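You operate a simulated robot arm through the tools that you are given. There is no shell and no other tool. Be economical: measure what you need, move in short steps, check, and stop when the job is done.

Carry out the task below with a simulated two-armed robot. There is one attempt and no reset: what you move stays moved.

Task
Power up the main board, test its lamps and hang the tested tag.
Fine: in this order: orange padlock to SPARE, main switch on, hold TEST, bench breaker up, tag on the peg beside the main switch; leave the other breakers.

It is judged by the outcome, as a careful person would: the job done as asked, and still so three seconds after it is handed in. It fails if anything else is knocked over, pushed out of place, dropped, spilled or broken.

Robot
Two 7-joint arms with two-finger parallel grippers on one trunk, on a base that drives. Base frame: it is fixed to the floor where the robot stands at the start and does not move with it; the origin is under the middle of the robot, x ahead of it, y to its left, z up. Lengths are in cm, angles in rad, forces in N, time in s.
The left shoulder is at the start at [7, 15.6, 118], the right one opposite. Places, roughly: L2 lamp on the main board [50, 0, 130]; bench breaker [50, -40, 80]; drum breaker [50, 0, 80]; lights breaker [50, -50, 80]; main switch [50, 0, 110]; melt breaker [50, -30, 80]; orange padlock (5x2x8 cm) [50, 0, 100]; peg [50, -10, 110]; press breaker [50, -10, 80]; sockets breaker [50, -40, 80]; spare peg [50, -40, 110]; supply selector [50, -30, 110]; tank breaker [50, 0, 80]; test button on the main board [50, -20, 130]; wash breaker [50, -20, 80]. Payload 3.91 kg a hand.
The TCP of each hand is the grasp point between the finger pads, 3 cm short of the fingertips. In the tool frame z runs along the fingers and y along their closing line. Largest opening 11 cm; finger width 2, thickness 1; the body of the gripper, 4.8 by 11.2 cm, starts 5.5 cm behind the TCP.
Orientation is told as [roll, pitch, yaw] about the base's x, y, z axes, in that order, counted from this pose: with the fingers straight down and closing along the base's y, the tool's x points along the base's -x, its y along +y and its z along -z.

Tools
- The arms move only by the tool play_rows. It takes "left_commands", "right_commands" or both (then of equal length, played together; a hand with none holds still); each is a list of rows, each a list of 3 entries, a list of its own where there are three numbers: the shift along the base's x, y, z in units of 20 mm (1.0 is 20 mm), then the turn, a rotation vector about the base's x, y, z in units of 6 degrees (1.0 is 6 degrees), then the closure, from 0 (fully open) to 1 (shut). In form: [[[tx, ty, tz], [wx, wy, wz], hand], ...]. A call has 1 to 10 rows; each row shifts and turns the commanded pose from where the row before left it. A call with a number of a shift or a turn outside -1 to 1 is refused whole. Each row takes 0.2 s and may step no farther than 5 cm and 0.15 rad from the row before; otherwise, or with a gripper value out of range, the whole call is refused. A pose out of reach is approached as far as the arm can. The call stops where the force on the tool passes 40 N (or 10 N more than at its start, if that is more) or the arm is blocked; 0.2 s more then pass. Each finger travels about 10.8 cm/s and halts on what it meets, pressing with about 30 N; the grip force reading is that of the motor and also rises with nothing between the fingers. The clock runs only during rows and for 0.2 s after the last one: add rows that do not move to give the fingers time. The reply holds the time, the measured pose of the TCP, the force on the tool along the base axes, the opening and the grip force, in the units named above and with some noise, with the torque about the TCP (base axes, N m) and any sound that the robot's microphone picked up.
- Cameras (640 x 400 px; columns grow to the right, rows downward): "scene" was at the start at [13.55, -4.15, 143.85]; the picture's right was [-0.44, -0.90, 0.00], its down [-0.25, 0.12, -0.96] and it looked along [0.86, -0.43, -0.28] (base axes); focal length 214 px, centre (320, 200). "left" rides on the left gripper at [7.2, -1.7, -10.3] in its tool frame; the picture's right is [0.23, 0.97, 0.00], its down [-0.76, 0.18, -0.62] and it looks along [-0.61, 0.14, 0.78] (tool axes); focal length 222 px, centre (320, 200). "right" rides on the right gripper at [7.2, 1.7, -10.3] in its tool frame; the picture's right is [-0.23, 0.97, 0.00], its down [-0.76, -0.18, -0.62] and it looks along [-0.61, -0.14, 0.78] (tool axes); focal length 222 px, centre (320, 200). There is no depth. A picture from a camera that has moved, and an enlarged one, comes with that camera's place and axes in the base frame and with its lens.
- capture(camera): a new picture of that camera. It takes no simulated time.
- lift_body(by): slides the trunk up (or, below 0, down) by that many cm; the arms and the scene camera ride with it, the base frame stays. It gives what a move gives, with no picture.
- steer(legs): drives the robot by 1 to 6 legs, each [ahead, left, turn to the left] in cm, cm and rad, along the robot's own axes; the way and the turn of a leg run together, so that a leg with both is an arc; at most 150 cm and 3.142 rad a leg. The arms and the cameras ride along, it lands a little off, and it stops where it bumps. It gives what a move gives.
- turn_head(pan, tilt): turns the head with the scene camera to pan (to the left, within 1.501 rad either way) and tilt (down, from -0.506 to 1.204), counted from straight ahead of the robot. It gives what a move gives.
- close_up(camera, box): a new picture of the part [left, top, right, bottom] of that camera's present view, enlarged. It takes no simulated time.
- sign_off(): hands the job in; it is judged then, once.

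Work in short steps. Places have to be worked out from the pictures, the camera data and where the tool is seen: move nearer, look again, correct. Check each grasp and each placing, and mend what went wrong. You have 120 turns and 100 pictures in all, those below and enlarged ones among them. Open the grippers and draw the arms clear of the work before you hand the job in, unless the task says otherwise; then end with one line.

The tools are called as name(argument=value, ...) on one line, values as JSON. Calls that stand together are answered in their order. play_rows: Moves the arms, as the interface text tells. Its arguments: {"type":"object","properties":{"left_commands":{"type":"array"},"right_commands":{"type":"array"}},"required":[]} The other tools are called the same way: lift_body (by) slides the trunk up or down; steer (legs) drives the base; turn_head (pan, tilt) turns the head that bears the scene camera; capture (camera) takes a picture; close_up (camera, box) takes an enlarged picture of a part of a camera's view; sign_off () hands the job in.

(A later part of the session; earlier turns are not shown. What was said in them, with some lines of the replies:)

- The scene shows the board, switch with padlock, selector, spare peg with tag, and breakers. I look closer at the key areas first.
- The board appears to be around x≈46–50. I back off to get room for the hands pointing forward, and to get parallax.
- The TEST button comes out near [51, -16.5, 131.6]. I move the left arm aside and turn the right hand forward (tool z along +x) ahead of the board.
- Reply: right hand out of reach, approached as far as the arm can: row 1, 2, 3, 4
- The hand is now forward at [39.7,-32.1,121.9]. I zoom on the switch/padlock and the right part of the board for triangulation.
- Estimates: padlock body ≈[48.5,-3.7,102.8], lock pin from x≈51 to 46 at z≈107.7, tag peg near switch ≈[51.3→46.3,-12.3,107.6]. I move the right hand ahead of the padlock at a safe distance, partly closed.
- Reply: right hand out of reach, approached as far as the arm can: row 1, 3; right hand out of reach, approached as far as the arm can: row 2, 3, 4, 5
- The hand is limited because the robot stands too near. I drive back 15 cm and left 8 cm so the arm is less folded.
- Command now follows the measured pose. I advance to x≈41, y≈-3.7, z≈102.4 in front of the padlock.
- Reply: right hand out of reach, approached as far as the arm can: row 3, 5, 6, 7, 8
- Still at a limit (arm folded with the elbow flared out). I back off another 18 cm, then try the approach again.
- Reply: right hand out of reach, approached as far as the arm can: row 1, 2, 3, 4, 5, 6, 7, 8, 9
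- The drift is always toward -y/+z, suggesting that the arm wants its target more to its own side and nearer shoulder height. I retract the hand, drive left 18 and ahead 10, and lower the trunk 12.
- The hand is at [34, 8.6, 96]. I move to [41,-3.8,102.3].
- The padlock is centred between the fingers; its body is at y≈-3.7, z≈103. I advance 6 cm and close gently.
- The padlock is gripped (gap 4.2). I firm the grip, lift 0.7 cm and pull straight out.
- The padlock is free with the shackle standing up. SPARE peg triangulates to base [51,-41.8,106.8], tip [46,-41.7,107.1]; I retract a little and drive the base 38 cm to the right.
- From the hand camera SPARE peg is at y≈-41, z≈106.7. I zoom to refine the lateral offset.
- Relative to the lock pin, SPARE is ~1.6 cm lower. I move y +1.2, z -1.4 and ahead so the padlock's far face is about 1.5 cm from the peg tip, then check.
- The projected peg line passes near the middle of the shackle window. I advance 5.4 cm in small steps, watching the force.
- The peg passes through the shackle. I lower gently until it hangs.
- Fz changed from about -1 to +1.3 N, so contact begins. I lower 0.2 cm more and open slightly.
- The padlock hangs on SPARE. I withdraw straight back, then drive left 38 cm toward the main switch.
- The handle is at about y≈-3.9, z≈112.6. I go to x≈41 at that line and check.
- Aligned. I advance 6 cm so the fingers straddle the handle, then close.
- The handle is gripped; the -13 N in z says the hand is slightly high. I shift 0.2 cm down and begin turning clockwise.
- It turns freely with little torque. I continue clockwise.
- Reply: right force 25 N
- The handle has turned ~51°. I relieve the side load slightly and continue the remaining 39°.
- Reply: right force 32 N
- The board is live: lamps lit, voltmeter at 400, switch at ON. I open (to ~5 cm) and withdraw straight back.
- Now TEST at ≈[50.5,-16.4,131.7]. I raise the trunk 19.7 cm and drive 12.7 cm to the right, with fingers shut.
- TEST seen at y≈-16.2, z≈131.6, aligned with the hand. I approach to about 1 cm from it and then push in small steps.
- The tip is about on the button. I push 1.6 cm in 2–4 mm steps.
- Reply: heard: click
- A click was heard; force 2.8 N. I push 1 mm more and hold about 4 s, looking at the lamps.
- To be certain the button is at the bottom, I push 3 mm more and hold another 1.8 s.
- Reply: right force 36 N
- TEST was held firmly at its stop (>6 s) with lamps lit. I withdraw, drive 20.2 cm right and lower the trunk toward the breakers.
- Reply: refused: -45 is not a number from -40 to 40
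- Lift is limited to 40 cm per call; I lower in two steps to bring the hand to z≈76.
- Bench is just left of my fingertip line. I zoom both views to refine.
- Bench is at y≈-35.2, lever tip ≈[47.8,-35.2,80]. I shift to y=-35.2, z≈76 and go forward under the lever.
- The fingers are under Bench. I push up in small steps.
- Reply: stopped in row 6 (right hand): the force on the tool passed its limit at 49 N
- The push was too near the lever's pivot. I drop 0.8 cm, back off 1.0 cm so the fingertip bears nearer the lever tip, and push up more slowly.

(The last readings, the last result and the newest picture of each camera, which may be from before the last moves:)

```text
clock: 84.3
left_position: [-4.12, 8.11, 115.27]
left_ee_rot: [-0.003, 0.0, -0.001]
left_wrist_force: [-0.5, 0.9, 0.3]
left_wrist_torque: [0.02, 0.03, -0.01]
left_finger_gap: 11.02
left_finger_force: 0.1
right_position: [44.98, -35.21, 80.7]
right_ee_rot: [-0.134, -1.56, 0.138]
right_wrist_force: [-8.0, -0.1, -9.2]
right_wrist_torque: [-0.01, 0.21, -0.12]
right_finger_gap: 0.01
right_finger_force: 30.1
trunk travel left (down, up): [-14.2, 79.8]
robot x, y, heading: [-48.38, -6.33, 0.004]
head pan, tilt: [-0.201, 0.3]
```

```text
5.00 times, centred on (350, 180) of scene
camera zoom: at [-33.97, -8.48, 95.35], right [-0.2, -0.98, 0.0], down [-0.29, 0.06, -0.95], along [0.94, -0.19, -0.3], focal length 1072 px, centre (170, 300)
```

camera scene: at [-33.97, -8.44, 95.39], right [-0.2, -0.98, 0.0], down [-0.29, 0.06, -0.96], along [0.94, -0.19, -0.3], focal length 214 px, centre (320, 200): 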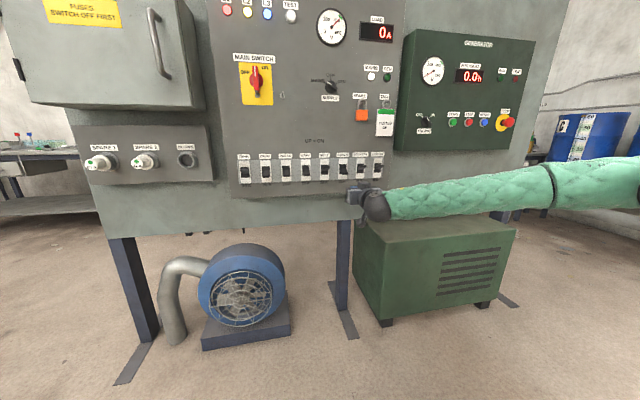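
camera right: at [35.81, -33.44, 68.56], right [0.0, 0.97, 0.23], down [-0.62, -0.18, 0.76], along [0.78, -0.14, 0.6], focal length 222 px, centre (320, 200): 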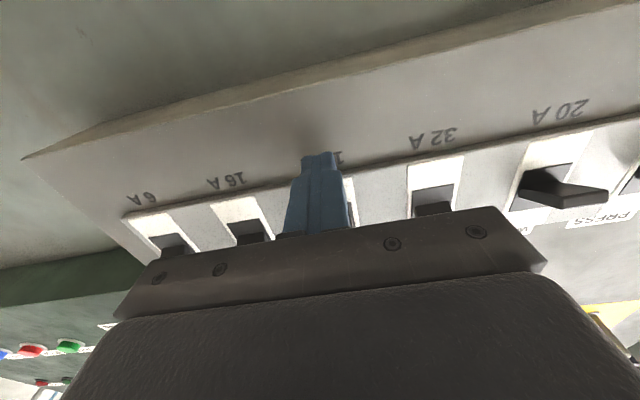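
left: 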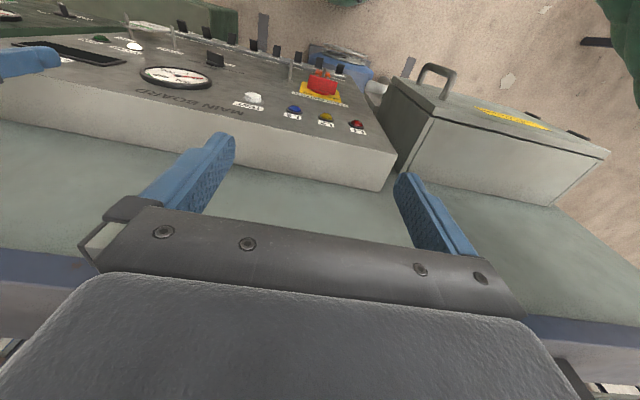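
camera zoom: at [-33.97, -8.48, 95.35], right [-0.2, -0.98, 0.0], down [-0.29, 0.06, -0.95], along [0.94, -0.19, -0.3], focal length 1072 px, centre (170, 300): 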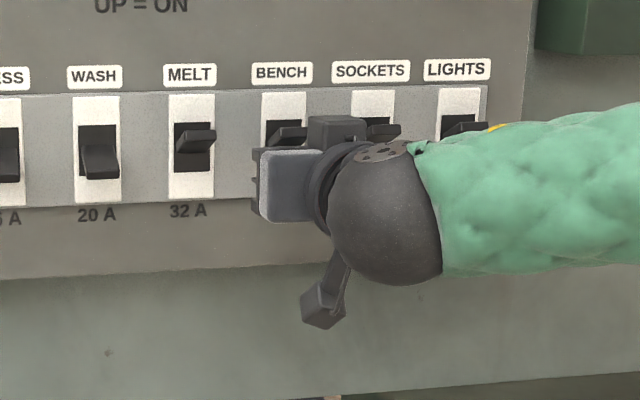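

The lever is rising. I continue upward.

play_rows(right_commands=[[[0, 0, 0.15], [0, 0, 0], 1], [[0, 0, 0.15], [0, 0, 0], 1], [[0, 0, 0.15], [0, 0, 0], 1], [[0, 0, 0.15], [0, 0, 0], 1], [[0, 0, 0.15], [0, 0, 0], 1], [[0, 0, 0.15], [0, 0, 0], 1], [[0, 0, 0.15], [0, 0, 0], 1], [[0, 0, 0.15], [0, 0, 0], 1]])

close_up(camera="scene", box=[300, 140, 400, 220])

```text
clock: 84.9
left_position: [-4.34, 8.11, 115.3]
left_ee_rot: [-0.002, 0.0, -0.004]
left_wrist_force: [0.0, -0.6, 0.4]
left_wrist_torque: [0.03, 0.02, 0.01]
left_finger_gap: 11.0
left_finger_force: 0.0
right_position: [44.96, -35.19, 80.58]
right_ee_rot: [-0.134, -1.552, 0.137]
right_wrist_force: [-3.2, -0.7, -8.5]
right_wrist_torque: [-0.05, 0.19, -0.15]
right_finger_gap: 0.0
right_finger_force: 30.7
trunk travel left (down, up): [-14.2, 79.8]
robot x, y, heading: [-48.68, -6.71, -0.001]
head pan, tilt: [-0.201, 0.3]
stopped in row 2 (right hand): the force on the tool passed its limit at 44 N (the readings are from after the stop); the commanded pose is now the measured one
```

```text
5.00 times, centred on (350, 180) of scene
camera zoom: at [-33.97, -8.47, 95.4], right [-0.2, -0.98, 0.0], down [-0.29, 0.06, -0.95], along [0.94, -0.19, -0.3], focal length 1072 px, centre (170, 300)
```

zoom: 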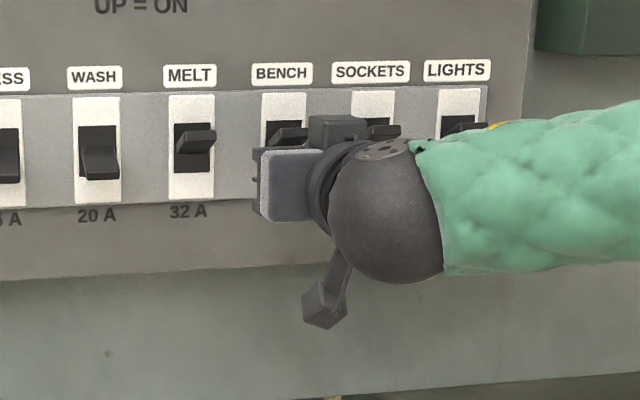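

The bench lever now looks like the "up" neighbours. I drop 3 cm and back away to see it.

play_rows(right_commands=[[[0, 0, -0.5], [0, 0, 0], 1], [[0, 0, -1], [0, 0, 0], 1], [[-0.5, 0, -0.5], [0, 0, 0], 1], [[-1, 0, 0], [0, 0, 0], 1], [[-1, 0, 0], [0, 0, 0], 1], [[-1, 0, 0], [0, 0, 0], 1], [[-0.5, 0, 0], [0, 0, 0], 1]])

close_up(camera="scene", box=[220, 130, 400, 220])

close_up(camera="right", box=[160, 60, 480, 240])

```text
clock: 86.5
left_position: [-4.11, 8.14, 115.31]
left_ee_rot: [-0.002, 0.0, -0.004]
left_wrist_force: [-0.5, -0.2, -0.2]
left_wrist_torque: [-0.04, 0.01, 0.0]
left_finger_gap: 11.02
left_finger_force: 0.1
right_position: [36.93, -35.14, 76.88]
right_ee_rot: [-0.167, -1.555, 0.172]
right_wrist_force: [-1.0, -1.2, 0.0]
right_wrist_torque: [-0.01, -0.02, 0.0]
right_finger_gap: 0.02
right_finger_force: 29.6
trunk travel left (down, up): [-14.2, 79.8]
robot x, y, heading: [-48.41, -7.04, -0.001]
head pan, tilt: [-0.201, 0.3]
```

```text
3.56 times, centred on (310, 175) of scene
camera zoom: at [-34.01, -8.45, 95.37], right [-0.2, -0.98, 0.0], down [-0.29, 0.06, -0.96], along [0.94, -0.19, -0.3], focal length 763 px, centre (356, 289)
```

zoom: 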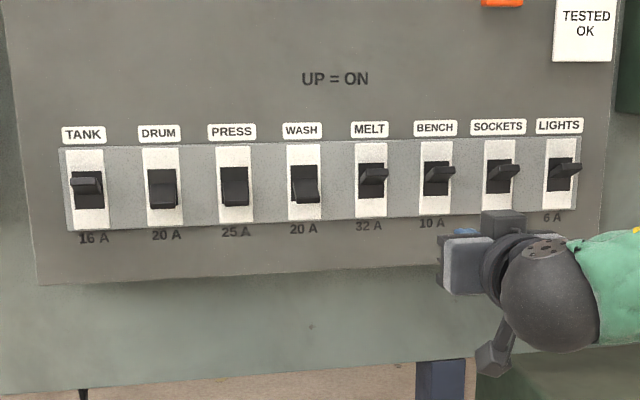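

```text
2.00 times, centred on (320, 150) of right
camera zoom: at [26.48, -33.48, 69.95], right [0.0, 0.97, 0.22], down [-0.61, -0.18, 0.77], along [0.79, -0.14, 0.59], focal length 444 px, centre (320, 300)
```

zoom: 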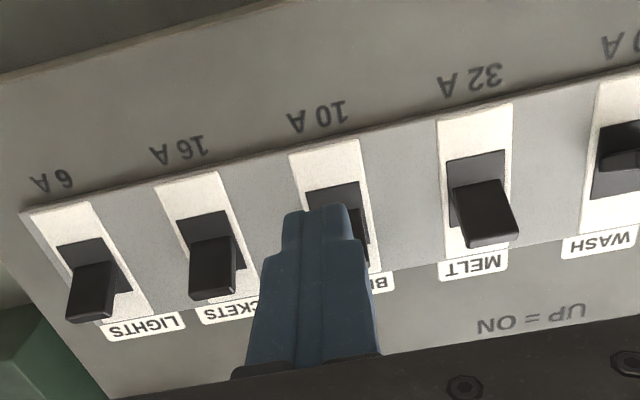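

Bench is up, the others unchanged. Next the tag: I raise the trunk 24 cm and drive 15.5 cm right, then look.

lift_body(by=24)

steer(legs=[[0, -15.5, 0]])

play_rows(right_commands=[[[0, 0, 0], [0, -0.13, 0], 0.6], [[0, 0, 0], [0, 0, 0], 0.2], [[0, 0, 0], [0, 0, 0], 0.1]])

capture(camera="right")

capture(camera="scene")

```text
clock: 89.0
left_position: [-4.23, 8.09, 139.34]
left_ee_rot: [-0.001, 0.001, -0.003]
left_wrist_force: [-0.6, -0.1, -0.5]
left_wrist_torque: [-0.02, 0.07, 0.0]
left_finger_gap: 11.01
left_finger_force: 0.0
right_position: [37.12, -35.14, 100.83]
right_ee_rot: [-0.151, -1.554, 0.155]
right_wrist_force: [0.4, -0.4, 0.1]
right_wrist_torque: [-0.01, 0.0, 0.0]
right_finger_gap: 0.01
right_finger_force: 30.2
trunk travel left (down, up): [-38.2, 55.8]
robot x, y, heading: [-48.25, -6.47, -0.004]
head pan, tilt: [-0.201, 0.3]
```

```text
clock: 90.4
left_position: [-4.26, -7.55, 139.36]
left_ee_rot: [-0.001, 0.0, -0.004]
left_wrist_force: [0.4, -0.6, 0.3]
left_wrist_torque: [0.04, -0.01, 0.03]
left_finger_gap: 11.02
left_finger_force: 0.1
right_position: [36.91, -50.7, 100.87]
right_ee_rot: [-0.047, -1.555, 0.052]
right_wrist_force: [-0.5, -0.1, -0.5]
right_wrist_torque: [0.02, 0.0, 0.03]
right_finger_gap: 0.0
right_finger_force: 30.4
trunk travel left (down, up): [-38.2, 55.8]
robot x, y, heading: [-48.68, -21.9, -0.004]
head pan, tilt: [-0.201, 0.3]
```

```text
clock: 91.2
left_position: [-4.25, -7.39, 139.33]
left_ee_rot: [-0.002, 0.0, -0.004]
left_wrist_force: [0.7, 0.0, -0.2]
left_wrist_torque: [-0.01, 0.0, 0.02]
left_finger_gap: 10.98
left_finger_force: 0.1
right_position: [36.94, -50.54, 100.99]
right_ee_rot: [-0.792, -1.566, 0.796]
right_wrist_force: [0.2, -0.4, 0.2]
right_wrist_torque: [0.02, -0.01, -0.02]
right_finger_gap: 9.91
right_finger_force: 0.1
trunk travel left (down, up): [-38.2, 55.8]
robot x, y, heading: [-48.22, -21.95, -0.006]
head pan, tilt: [-0.201, 0.3]
```

```text
42 pictures are left
camera right: at [26.53, -48.93, 93.83], right [0.0, 0.97, 0.23], down [-0.62, -0.18, 0.76], along [0.78, -0.14, 0.61], focal length 222 px, centre (320, 200)
```

right: 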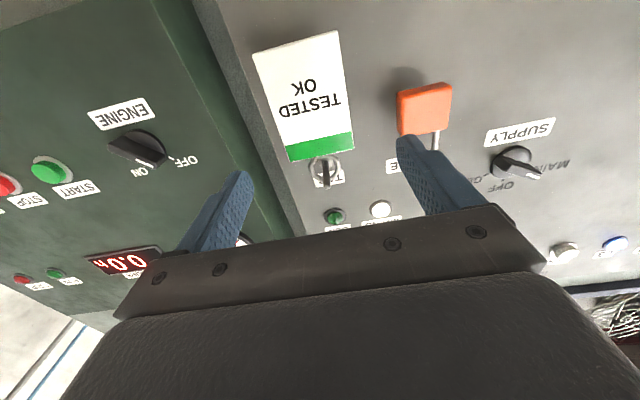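

```text
41 pictures are left
camera scene: at [-34.04, -23.87, 119.37], right [-0.2, -0.98, 0.0], down [-0.29, 0.06, -0.96], along [0.94, -0.19, -0.3], focal length 214 px, centre (320, 200)
```

scene: 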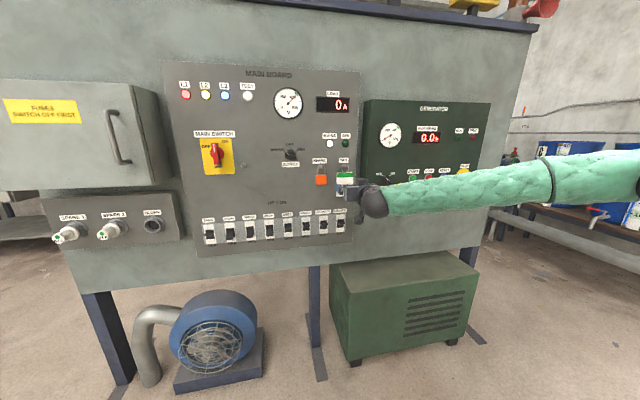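

The tag spans roughly y -54.7…-47.8, z 94.5…105. I zoom in to see the space beside the generator box and the tag's depth.

close_up(camera="right", box=[140, 0, 460, 220])

close_up(camera="scene", box=[300, 130, 420, 220])

```text
1.82 times, centred on (300, 110) of right
camera zoom: at [26.53, -48.93, 93.83], right [0.0, 0.97, 0.23], down [-0.62, -0.18, 0.76], along [0.78, -0.14, 0.61], focal length 404 px, centre (356, 364)
```

zoom: 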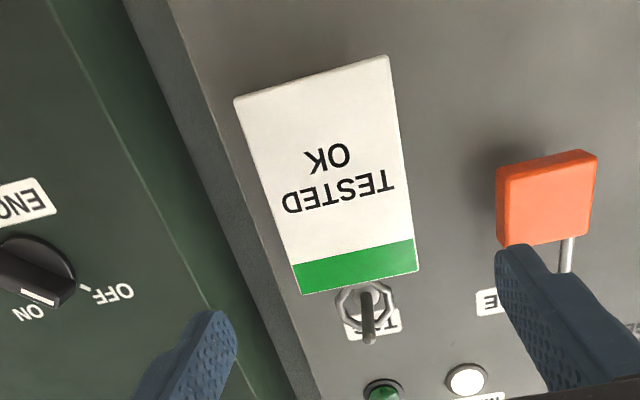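

```text
4.44 times, centred on (360, 175) of scene
camera zoom: at [-34.04, -23.87, 119.37], right [-0.2, -0.98, 0.0], down [-0.29, 0.06, -0.96], along [0.94, -0.19, -0.3], focal length 953 px, centre (142, 311)
```

zoom: 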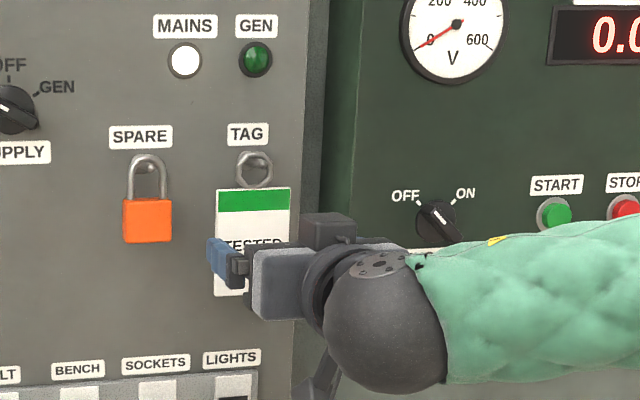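

Tag plane X≈47.6, centre y≈-51.2, width ≈6.9, z 94.7–104.4; the generator's side is ≈y -58. I align to y -51.2, z 102, opening 8.5 cm, and approach to x≈43.

play_rows(right_commands=[[[0.5, -0.33, 0.5], [0, 0, 0], 0.23], [[0.8, 0, 0], [0, 0, 0], 0.23], [[0.9, 0, 0], [0, 0, 0], 0.23], [[0.5, 0, 0], [0, 0, 0], 0.23], [[0, 0, 0], [0, 0, 0], 0.23]])

capture(camera="right")

close_up(camera="scene", box=[300, 130, 420, 220])

```text
clock: 92.4
left_position: [-4.17, -7.41, 139.23]
left_ee_rot: [-0.003, 0.0, -0.002]
left_wrist_force: [-0.2, 0.7, -0.1]
left_wrist_torque: [0.02, 0.01, -0.04]
left_finger_gap: 11.0
left_finger_force: 0.0
right_position: [42.35, -51.29, 102.08]
right_ee_rot: [-0.826, -1.568, 0.832]
right_wrist_force: [0.3, -0.7, -0.1]
right_wrist_torque: [0.06, 0.02, -0.01]
right_finger_gap: 8.5
right_finger_force: 0.0
trunk travel left (down, up): [-38.2, 55.8]
robot x, y, heading: [-48.2, -22.08, -0.003]
head pan, tilt: [-0.201, 0.3]
```

```text
38 pictures are left
camera right: at [31.97, -49.61, 94.89], right [0.0, 0.97, 0.22], down [-0.62, -0.18, 0.76], along [0.78, -0.14, 0.61], focal length 222 px, centre (320, 200)
```

right: 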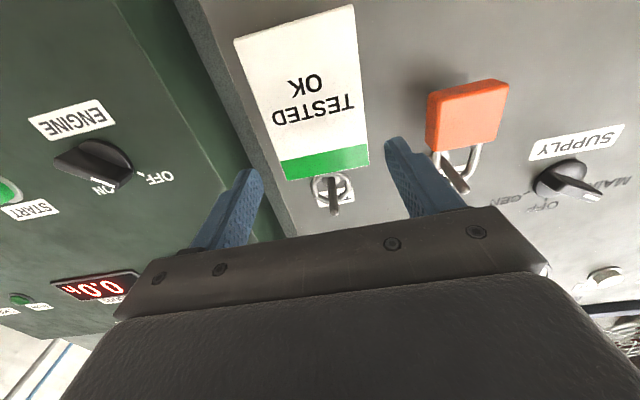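

```text
4.44 times, centred on (360, 175) of scene
camera zoom: at [-34.05, -23.87, 119.37], right [-0.2, -0.98, 0.0], down [-0.29, 0.06, -0.96], along [0.94, -0.19, -0.3], focal length 953 px, centre (142, 311)
```

zoom: 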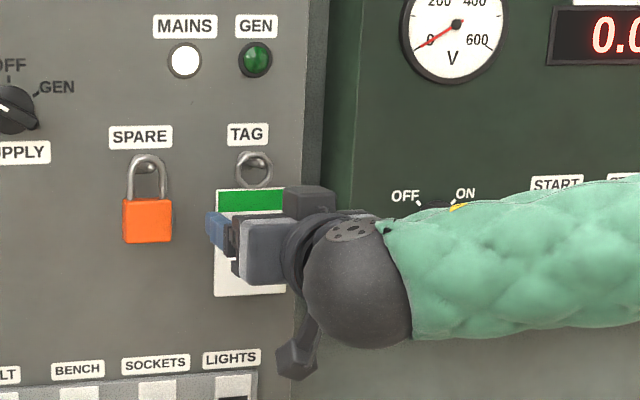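

Aligned. I advance 4.7 cm so the fingers straddle the card.

play_rows(right_commands=[[[0.7, 0, 0], [0, 0, 0], 0.23], [[0.7, 0, 0], [0, 0, 0], 0.23], [[0.6, 0, 0], [0, 0, 0], 0.23], [[0.35, 0, 0], [0, 0, 0], 0.23], [[0, 0, 0], [0, 0, 0], 0.23]])

capture(camera="right")

```text
clock: 93.6
left_position: [-4.2, -7.27, 139.48]
left_ee_rot: [-0.002, 0.0, -0.002]
left_wrist_force: [0.1, 0.0, 0.6]
left_wrist_torque: [0.0, -0.02, 0.0]
left_finger_gap: 11.0
left_finger_force: 0.0
right_position: [47.01, -51.34, 101.97]
right_ee_rot: [-0.781, -1.568, 0.783]
right_wrist_force: [0.1, -0.3, 0.6]
right_wrist_torque: [-0.01, 0.02, -0.02]
right_finger_gap: 8.48
right_finger_force: 0.1
trunk travel left (down, up): [-38.2, 55.8]
robot x, y, heading: [-48.76, -21.88, -0.0]
head pan, tilt: [-0.201, 0.3]
```

```text
36 pictures are left
camera right: at [36.66, -49.67, 94.87], right [0.0, 0.97, 0.22], down [-0.62, -0.18, 0.76], along [0.78, -0.14, 0.61], focal length 222 px, centre (320, 200)
```

right: 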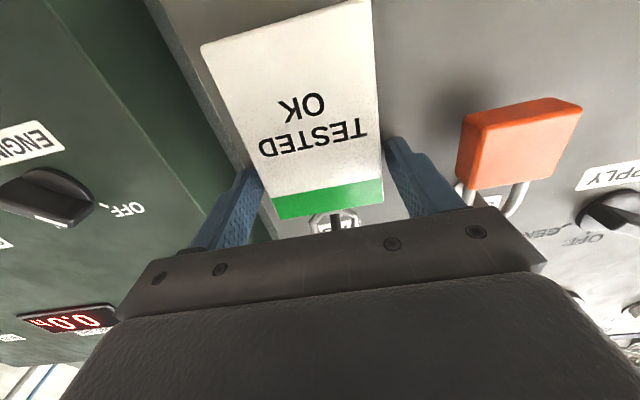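

The card is between the fingers. I close gently onto its edges.

play_rows(right_commands=[[[0, 0, 0], [0, 0, 0], 0.3], [[0, 0, 0], [0, 0, 0], 0.36], [[0, 0, 0], [0, 0, 0], 0.42], [[0, 0, 0], [0, 0, 0], 0.5], [[0, 0, 0], [0, 0, 0], 0.6], [[0, 0, 0], [0, 0, 0], 0.6]])

capture(camera="right")

close_up(camera="scene", box=[300, 130, 420, 220])

```text
clock: 95.0
left_position: [-4.2, -7.43, 139.25]
left_ee_rot: [-0.003, 0.0, -0.004]
left_wrist_force: [0.1, -0.5, 0.7]
left_wrist_torque: [-0.01, -0.04, 0.0]
left_finger_gap: 11.0
left_finger_force: 0.1
right_position: [47.03, -51.41, 101.99]
right_ee_rot: [-0.775, -1.567, 0.783]
right_wrist_force: [-0.1, -0.3, 0.5]
right_wrist_torque: [0.02, 0.0, 0.0]
right_finger_gap: 6.89
right_finger_force: 29.6
trunk travel left (down, up): [-38.2, 55.8]
robot x, y, heading: [-48.4, -21.63, -0.003]
head pan, tilt: [-0.201, 0.3]
```

```text
35 pictures are left
camera right: at [36.66, -49.68, 94.86], right [0.0, 0.97, 0.22], down [-0.62, -0.18, 0.76], along [0.78, -0.14, 0.61], focal length 222 px, centre (320, 200)
```

right: 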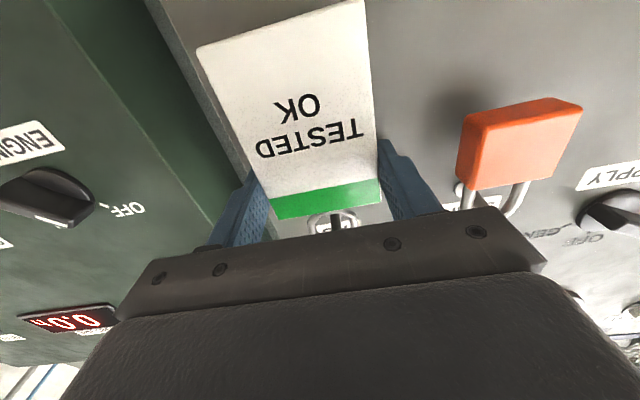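

```text
4.44 times, centred on (360, 175) of scene
camera zoom: at [-34.03, -23.87, 119.37], right [-0.2, -0.98, 0.0], down [-0.29, 0.06, -0.96], along [0.94, -0.19, -0.3], focal length 953 px, centre (142, 311)
```

zoom: 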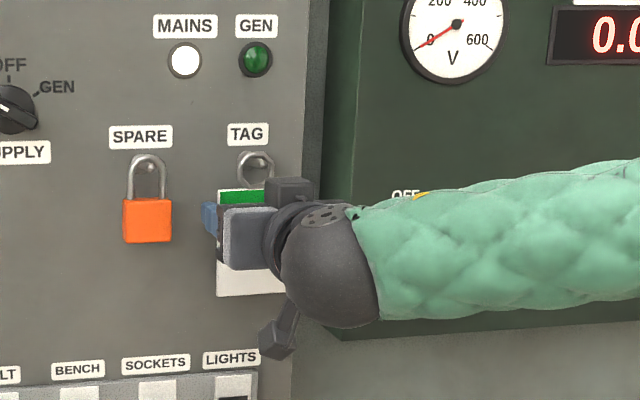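

Gripped at 6.9 cm. I firm the grip, lift 0.6 cm to free the ring from the peg, and pull straight out slowly.

play_rows(right_commands=[[[0, 0, 0.15], [0, 0, 0], 0.9], [[0, 0, 0.12], [0, 0, 0], 0.9], [[0, 0, 0], [0, 0, 0], 0.9]])

play_rows(right_commands=[[[-0.3, 0, 0], [0, 0, 0], 0.9], [[-0.5, 0, 0], [0, 0, 0], 0.9], [[-0.5, 0, 0], [0, 0, 0], 0.9], [[-0.5, 0, 0], [0, 0, 0], 0.9], [[-0.6, 0, 0], [0, 0, 0], 0.9], [[-0.6, 0, 0], [0, 0, 0], 0.9], [[-0.6, 0, 0], [0, 0, 0], 0.9], [[-0.6, 0, 0], [0, 0, 0], 0.9], [[0, 0, 0], [0, 0, 0], 0.9]])

capture(camera="right")

close_up(camera="scene", box=[300, 130, 420, 220])

```text
clock: 95.8
left_position: [-4.2, -7.44, 139.25]
left_ee_rot: [-0.002, 0.0, -0.003]
left_wrist_force: [-1.1, 0.1, -0.3]
left_wrist_torque: [0.02, 0.02, -0.01]
left_finger_gap: 11.0
left_finger_force: 0.0
right_position: [47.05, -51.36, 102.41]
right_ee_rot: [-0.836, -1.567, 0.84]
right_wrist_force: [-0.2, 0.1, -0.7]
right_wrist_torque: [0.03, 0.01, -0.02]
right_finger_gap: 6.9
right_finger_force: 29.9
trunk travel left (down, up): [-38.2, 55.8]
robot x, y, heading: [-48.31, -22.36, 0.001]
head pan, tilt: [-0.201, 0.3]
```

```text
clock: 97.8
left_position: [-4.13, -7.31, 139.36]
left_ee_rot: [-0.002, 0.001, -0.004]
left_wrist_force: [0.3, 0.4, 0.6]
left_wrist_torque: [-0.01, 0.0, 0.02]
left_finger_gap: 11.0
left_finger_force: 0.0
right_position: [38.57, -51.22, 102.47]
right_ee_rot: [-0.766, -1.567, 0.771]
right_wrist_force: [-0.1, 0.0, -0.7]
right_wrist_torque: [0.01, 0.02, -0.02]
right_finger_gap: 6.87
right_finger_force: 30.1
trunk travel left (down, up): [-38.2, 55.8]
robot x, y, heading: [-48.5, -21.94, -0.001]
head pan, tilt: [-0.201, 0.3]
```

```text
33 pictures are left
camera right: at [28.29, -49.57, 95.38], right [0.0, 0.97, 0.22], down [-0.62, -0.18, 0.76], along [0.78, -0.14, 0.61], focal length 222 px, centre (320, 200)
```

right: 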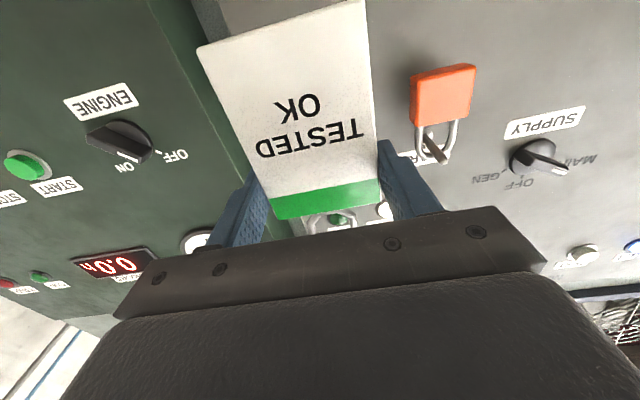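

```text
4.44 times, centred on (360, 175) of scene
camera zoom: at [-34.02, -23.86, 119.37], right [-0.2, -0.98, 0.0], down [-0.29, 0.06, -0.96], along [0.94, -0.19, -0.3], focal length 953 px, centre (142, 311)
```

zoom: 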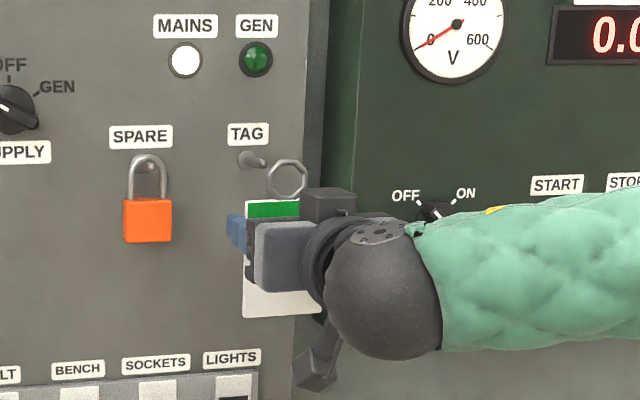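

The tag is free and held upright. I retract 3 cm, drive 39 cm left to the peg beside the switch, and look.

play_rows(right_commands=[[[-0.7, 0, 0], [0, 0, 0], 0.9], [[-0.8, 0, 0], [0, 0, 0], 0.9], [[0, 0, 0], [0, 0, 0], 0.9]])

steer(legs=[[0, 39, 0]])

capture(camera="right")

close_up(camera="scene", box=[300, 120, 420, 220])

```text
clock: 98.6
left_position: [-4.27, -7.26, 139.27]
left_ee_rot: [-0.001, -0.001, -0.003]
left_wrist_force: [-0.1, 0.1, -0.1]
left_wrist_torque: [-0.02, -0.02, 0.03]
left_finger_gap: 11.0
left_finger_force: 0.0
right_position: [35.53, -51.24, 102.57]
right_ee_rot: [-0.702, -1.568, 0.706]
right_wrist_force: [0.8, 0.4, -0.2]
right_wrist_torque: [-0.02, -0.02, 0.0]
right_finger_gap: 6.9
right_finger_force: 30.6
trunk travel left (down, up): [-38.2, 55.8]
robot x, y, heading: [-48.48, -21.76, -0.004]
head pan, tilt: [-0.201, 0.3]
```

```text
clock: 101.0
left_position: [-4.08, 31.63, 139.28]
left_ee_rot: [-0.001, 0.0, -0.005]
left_wrist_force: [0.3, 0.2, -0.5]
left_wrist_torque: [-0.02, 0.01, -0.01]
left_finger_gap: 10.98
left_finger_force: 0.0
right_position: [35.72, -12.48, 102.56]
right_ee_rot: [-0.941, -1.567, 0.945]
right_wrist_force: [-1.2, 0.8, 0.3]
right_wrist_torque: [-0.01, -0.02, 0.0]
right_finger_gap: 6.88
right_finger_force: 30.1
trunk travel left (down, up): [-38.2, 55.8]
robot x, y, heading: [-47.76, 16.77, -0.003]
head pan, tilt: [-0.201, 0.3]
```

```text
31 pictures are left
camera right: at [25.35, -10.74, 95.48], right [0.0, 0.97, 0.22], down [-0.62, -0.18, 0.76], along [0.78, -0.14, 0.61], focal length 222 px, centre (320, 200)
```

right: 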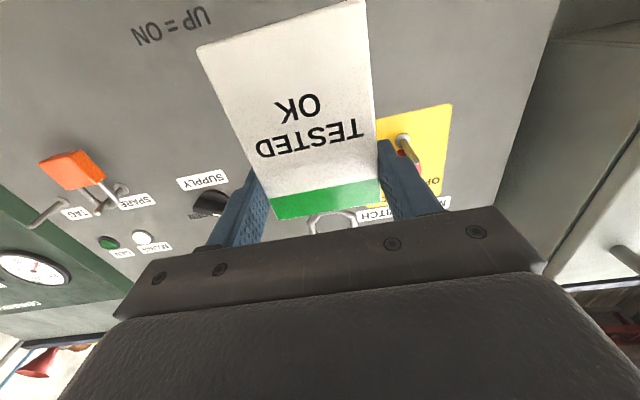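

```text
4.00 times, centred on (360, 170) of scene
camera zoom: at [-33.87, 15.15, 119.37], right [-0.2, -0.98, 0.0], down [-0.29, 0.06, -0.96], along [0.94, -0.2, -0.3], focal length 858 px, centre (160, 320)
```

zoom: 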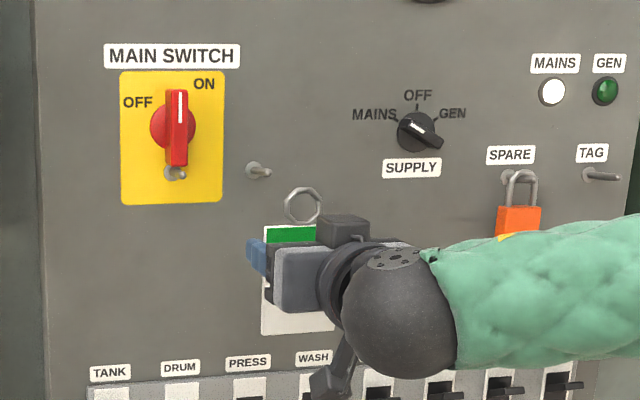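

In one view, the switch peg is ~1.4 cm higher than the TAG peg. Target for insertion is TCP y≈-12.0, z≈104.2; I move to x≈43, just short of the peg tip, and check.

play_rows(right_commands=[[[0.6, 0.25, 0.4], [0, 0, 0], 0.9], [[0.8, 0, 0.4], [0, 0, 0], 0.9], [[0.8, 0, 0], [0, 0, 0], 0.9], [[0.8, 0, 0], [0, 0, 0], 0.9], [[0.6, 0, 0], [0, 0, 0], 0.9], [[0, 0, 0], [0, 0, 0], 0.9]])

close_up(camera="scene", box=[310, 130, 390, 190])

capture(camera="right")

```text
clock: 102.4
left_position: [-4.11, 31.54, 139.23]
left_ee_rot: [-0.002, 0.001, -0.007]
left_wrist_force: [0.8, -0.3, 0.3]
left_wrist_torque: [0.0, -0.01, -0.01]
left_finger_gap: 11.02
left_finger_force: 0.0
right_position: [42.88, -11.99, 104.14]
right_ee_rot: [-0.794, -1.567, 0.793]
right_wrist_force: [-1.0, -0.4, -0.6]
right_wrist_torque: [0.02, 0.0, -0.01]
right_finger_gap: 6.9
right_finger_force: 30.0
trunk travel left (down, up): [-38.2, 55.8]
robot x, y, heading: [-48.18, 16.57, -0.004]
head pan, tilt: [-0.201, 0.3]
```

```text
6.67 times, centred on (350, 160) of scene
camera zoom: at [-33.88, 15.06, 119.37], right [-0.2, -0.98, 0.0], down [-0.29, 0.06, -0.96], along [0.94, -0.2, -0.3], focal length 1430 px, centre (120, 467)
```

zoom: 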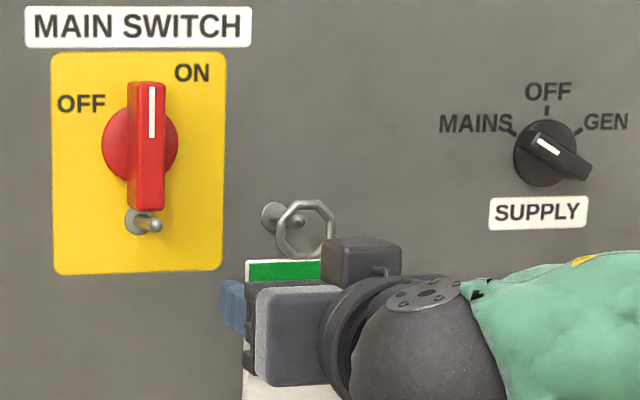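

```text
28 pictures are left
camera right: at [32.48, -10.29, 97.0], right [0.0, 0.97, 0.23], down [-0.62, -0.18, 0.76], along [0.78, -0.14, 0.61], focal length 222 px, centre (320, 200)
```

right: 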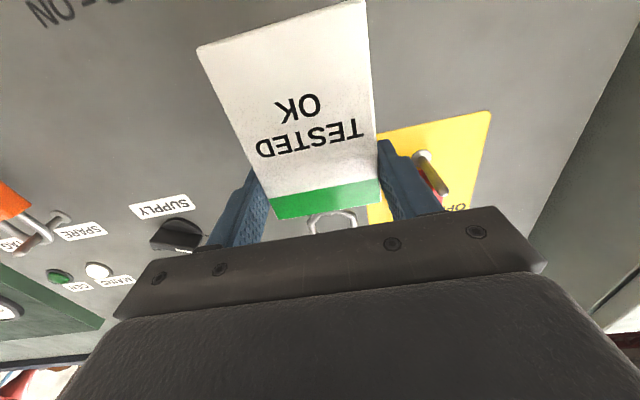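

The extrapolated peg line passes well inside the ring. I advance 4.1 cm with a 0.2 cm correction to the right.

play_rows(right_commands=[[[0.4, -0.1, 0], [0, 0, 0], 0.9], [[0.4, 0, 0], [0, 0, 0], 0.9], [[0.4, 0, 0], [0, 0, 0], 0.9], [[0.4, 0, 0], [0, 0, 0], 0.9], [[0.45, 0, 0], [0, 0, 0], 0.9], [[0, 0, 0], [0, 0, 0], 0.9]])

close_up(camera="scene", box=[310, 130, 390, 190])

```text
clock: 103.8
left_position: [-4.0, 31.54, 139.22]
left_ee_rot: [-0.002, 0.001, -0.004]
left_wrist_force: [0.1, 0.4, -0.1]
left_wrist_torque: [0.01, -0.02, -0.04]
left_finger_gap: 11.0
left_finger_force: 0.0
right_position: [46.92, -12.19, 104.11]
right_ee_rot: [-0.857, -1.567, 0.862]
right_wrist_force: [0.2, 0.7, -0.3]
right_wrist_torque: [0.02, -0.01, -0.03]
right_finger_gap: 6.91
right_finger_force: 29.8
trunk travel left (down, up): [-38.2, 55.8]
robot x, y, heading: [-48.13, 16.99, -0.004]
head pan, tilt: [-0.201, 0.3]
```

```text
6.67 times, centred on (350, 160) of scene
camera zoom: at [-33.88, 15.06, 119.37], right [-0.2, -0.98, 0.0], down [-0.29, 0.06, -0.96], along [0.94, -0.2, -0.3], focal length 1430 px, centre (120, 467)
```

zoom: 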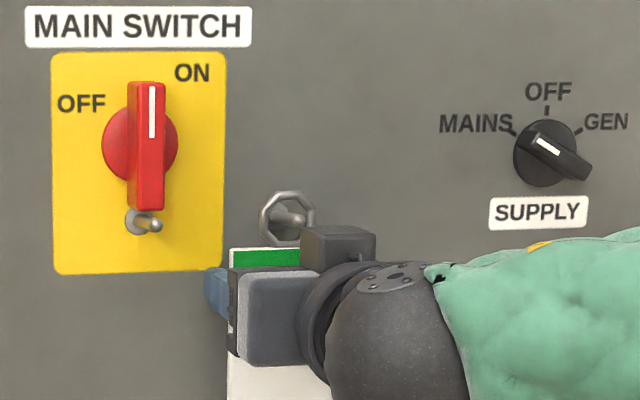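

The peg passes through the ring. I lower in small steps until the ring rests.

play_rows(right_commands=[[[0, 0, -0.15], [0, 0, 0], 0.9], [[0, 0, -0.1], [0, 0, 0], 0.9], [[0, 0, 0], [0, 0, 0], 0.9]])

play_rows(right_commands=[[[0, 0, -0.1], [0, 0, 0], 0.9], [[0, 0, 0], [0, 0, 0], 0.9]])

close_up(camera="scene", box=[310, 130, 390, 190])

```text
clock: 104.6
left_position: [-3.96, 31.54, 139.24]
left_ee_rot: [-0.003, -0.001, -0.007]
left_wrist_force: [-0.5, -1.0, -0.1]
left_wrist_torque: [0.03, 0.0, 0.0]
left_finger_gap: 10.99
left_finger_force: 0.1
right_position: [47.04, -12.24, 103.52]
right_ee_rot: [-0.76, -1.567, 0.763]
right_wrist_force: [-0.2, -0.4, -0.1]
right_wrist_torque: [0.05, -0.01, 0.0]
right_finger_gap: 6.89
right_finger_force: 30.1
trunk travel left (down, up): [-38.2, 55.8]
robot x, y, heading: [-48.0, 17.15, -0.001]
head pan, tilt: [-0.201, 0.3]
```

```text
clock: 105.2
left_position: [-4.09, 31.57, 139.32]
left_ee_rot: [-0.004, 0.0, -0.006]
left_wrist_force: [0.6, 0.9, -0.5]
left_wrist_torque: [-0.02, 0.03, 0.01]
left_finger_gap: 11.02
left_finger_force: 0.1
right_position: [46.92, -12.0, 103.48]
right_ee_rot: [-1.145, -1.567, 1.15]
right_wrist_force: [2.7, -0.7, 6.4]
right_wrist_torque: [0.09, 0.07, 0.0]
right_finger_gap: 6.9
right_finger_force: 30.3
trunk travel left (down, up): [-38.2, 55.8]
robot x, y, heading: [-47.99, 17.38, -0.007]
head pan, tilt: [-0.201, 0.3]
```

```text
6.67 times, centred on (350, 160) of scene
camera zoom: at [-33.89, 15.07, 119.38], right [-0.2, -0.98, 0.0], down [-0.29, 0.06, -0.96], along [0.94, -0.2, -0.3], focal length 1430 px, centre (120, 467)
```

zoom: 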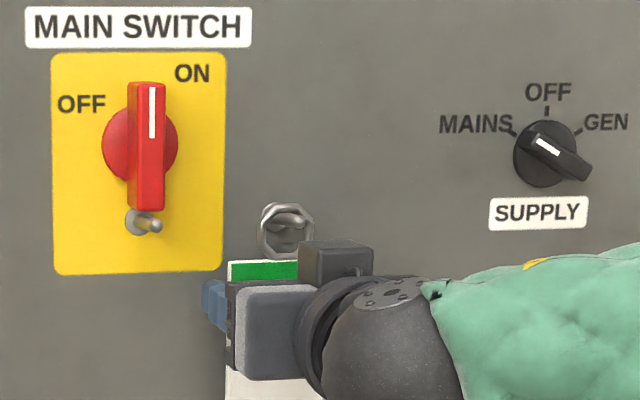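

The ring now rests on the peg (+6.4 N). I open slowly and evenly to ~8.5 cm, then withdraw straight back.

play_rows(right_commands=[[[0, 0, 0], [0, 0, 0], 0.36], [[0, 0, 0], [0, 0, 0], 0.3], [[0, 0, 0], [0, 0, 0], 0.22], [[0, 0, 0], [0, 0, 0], 0.2], [[0, 0, 0], [0, 0, 0], 0.2]])

close_up(camera="right", box=[160, 0, 480, 240])

```text
clock: 106.4
left_position: [-4.0, 31.49, 139.23]
left_ee_rot: [-0.003, 0.002, -0.005]
left_wrist_force: [0.3, -0.2, -0.8]
left_wrist_torque: [-0.01, 0.02, -0.01]
left_finger_gap: 11.01
left_finger_force: 0.1
right_position: [47.07, -12.08, 103.38]
right_ee_rot: [-0.8, -1.567, 0.806]
right_wrist_force: [-0.2, -0.4, 0.5]
right_wrist_torque: [0.02, 0.01, -0.02]
right_finger_gap: 8.81
right_finger_force: 0.1
trunk travel left (down, up): [-38.2, 55.8]
robot x, y, heading: [-48.46, 17.16, -0.009]
head pan, tilt: [-0.201, 0.3]
```

```text
1.67 times, centred on (320, 120) of right
camera zoom: at [36.62, -10.43, 96.24], right [0.0, 0.97, 0.22], down [-0.62, -0.18, 0.76], along [0.78, -0.14, 0.61], focal length 370 px, centre (320, 333)
```

zoom: 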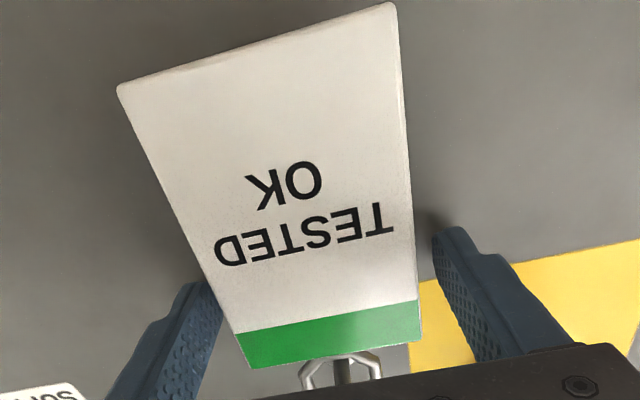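

The tag hangs free; the hand is slightly off to +y. I shift 0.4 cm right, then withdraw straight back.

play_rows(right_commands=[[[0, -0.2, 0], [0, 0, 0], 0.2], [[-0.5, 0, 0], [0, 0, 0], 0.2], [[-1, 0, 0], [0, 0, 0], 0.2], [[-1, 0, 0], [0, 0, 0], 0.2], [[-1, 0, 0], [0, 0, 0], 0.2], [[-1, 0, 0], [0, 0, 0], 0.2], [[-1, 0, 0], [0, 0, 0], 0.1], [[-1, 0, 0], [0, 0, 0], 0], [[0, 0, 0], [0, 0, 0], 0]])

steer(legs=[[-25, 0, 0]])

capture(camera="scene")

close_up(camera="scene", box=[270, 100, 450, 230])

```text
clock: 108.4
left_position: [-3.91, 31.58, 139.27]
left_ee_rot: [-0.002, 0.0, -0.005]
left_wrist_force: [0.2, 0.2, -0.2]
left_wrist_torque: [0.01, 0.04, 0.0]
left_finger_gap: 11.0
left_finger_force: 0.0
right_position: [33.89, -12.58, 103.4]
right_ee_rot: [-0.83, -1.567, 0.832]
right_wrist_force: [0.4, 0.0, -0.1]
right_wrist_torque: [0.02, 0.03, -0.03]
right_finger_gap: 11.01
right_finger_force: 0.1
trunk travel left (down, up): [-38.2, 55.8]
robot x, y, heading: [-47.89, 17.01, -0.007]
head pan, tilt: [-0.201, 0.3]
```

```text
clock: 110.2
left_position: [-29.07, 31.61, 139.3]
left_ee_rot: [-0.002, -0.002, -0.002]
left_wrist_force: [-1.5, 0.8, -1.0]
left_wrist_torque: [0.03, -0.03, 0.0]
left_finger_gap: 11.03
left_finger_force: 0.0
right_position: [9.05, -12.53, 103.52]
right_ee_rot: [-1.205, -1.569, 1.208]
right_wrist_force: [-0.4, -0.4, -0.6]
right_wrist_torque: [0.04, 0.05, 0.02]
right_finger_gap: 11.01
right_finger_force: 0.0
trunk travel left (down, up): [-38.2, 55.8]
robot x, y, heading: [-73.34, 16.65, -0.007]
head pan, tilt: [-0.201, 0.3]
```

```text
24 pictures are left
camera scene: at [-58.83, 15.19, 119.39], right [-0.2, -0.98, 0.0], down [-0.29, 0.06, -0.96], along [0.94, -0.19, -0.29], focal length 214 px, centre (320, 200)
```

scene: 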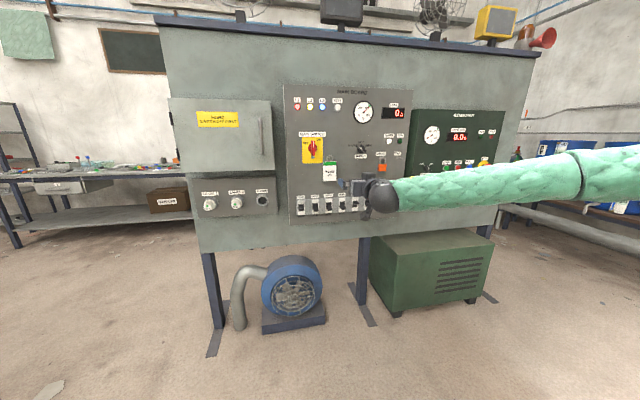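

```text
3.08 times, centred on (360, 165) of scene
camera zoom: at [-58.83, 15.19, 119.39], right [-0.2, -0.98, 0.0], down [-0.29, 0.06, -0.96], along [0.94, -0.19, -0.29], focal length 660 px, centre (197, 308)
```

zoom: 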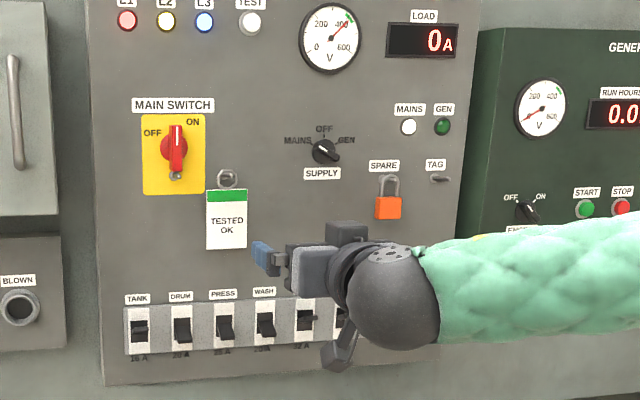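

All is in place: tag on its peg, padlock on SPARE, switch ON. A last check of the breakers hidden behind the hand: I move aside and look.

steer(legs=[[0, -30, 0]])

turn_head(pan=0.0, tilt=0.2)

close_up(camera="scene", box=[220, 120, 440, 270])

```text
clock: 112.3
left_position: [-28.99, 1.34, 139.46]
left_ee_rot: [0.0, -0.001, -0.002]
left_wrist_force: [-0.2, -1.2, -0.2]
left_wrist_torque: [0.04, 0.0, 0.0]
left_finger_gap: 11.0
left_finger_force: 0.1
right_position: [8.99, -42.72, 103.33]
right_ee_rot: [-0.562, -1.568, 0.562]
right_wrist_force: [-0.3, -0.2, 0.2]
right_wrist_torque: [-0.01, -0.05, -0.01]
right_finger_gap: 10.99
right_finger_force: 0.0
trunk travel left (down, up): [-38.2, 55.8]
robot x, y, heading: [-73.09, -13.16, -0.006]
head pan, tilt: [-0.201, 0.3]
```

```text
clock: 113.0
left_position: [-29.02, 1.49, 139.2]
left_ee_rot: [-0.001, -0.001, -0.003]
left_wrist_force: [-0.1, -0.3, -0.8]
left_wrist_torque: [-0.02, 0.0, 0.01]
left_finger_gap: 11.0
left_finger_force: 0.1
right_position: [8.94, -42.72, 103.49]
right_ee_rot: [-0.888, -1.568, 0.893]
right_wrist_force: [0.1, 0.5, -0.3]
right_wrist_torque: [0.0, 0.01, -0.05]
right_finger_gap: 11.02
right_finger_force: 0.0
trunk travel left (down, up): [-38.2, 55.8]
robot x, y, heading: [-73.01, -13.11, -0.003]
head pan, tilt: [0.0, 0.201]
```

```text
2.67 times, centred on (330, 195) of scene
camera zoom: at [-58.65, -13.14, 120.3], right [-0.01, -1.0, 0.0], down [-0.2, 0.0, -0.98], along [0.98, 0.0, -0.2], focal length 572 px, centre (293, 213)
```

zoom: 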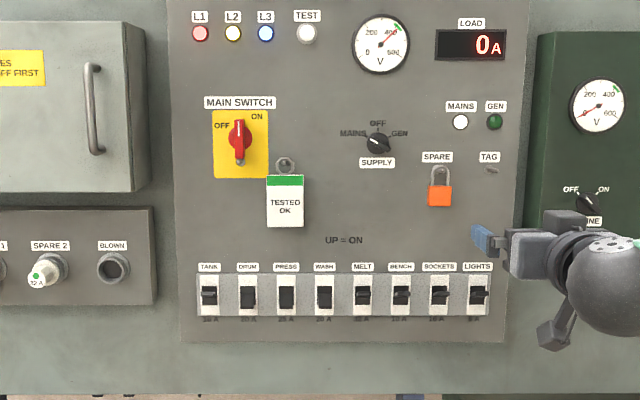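

Everything is as asked and the arms are clear with grippers open, so I hand the job in.

sign_off()

```text
The job is handed in.
```

I did all five steps in the order you gave: orange padlock on SPARE, main switch on, TEST held for about 6 seconds with the lamps lit, bench breaker up, and the tested tag on the peg beside the main switch. The other breakers were left as they were.
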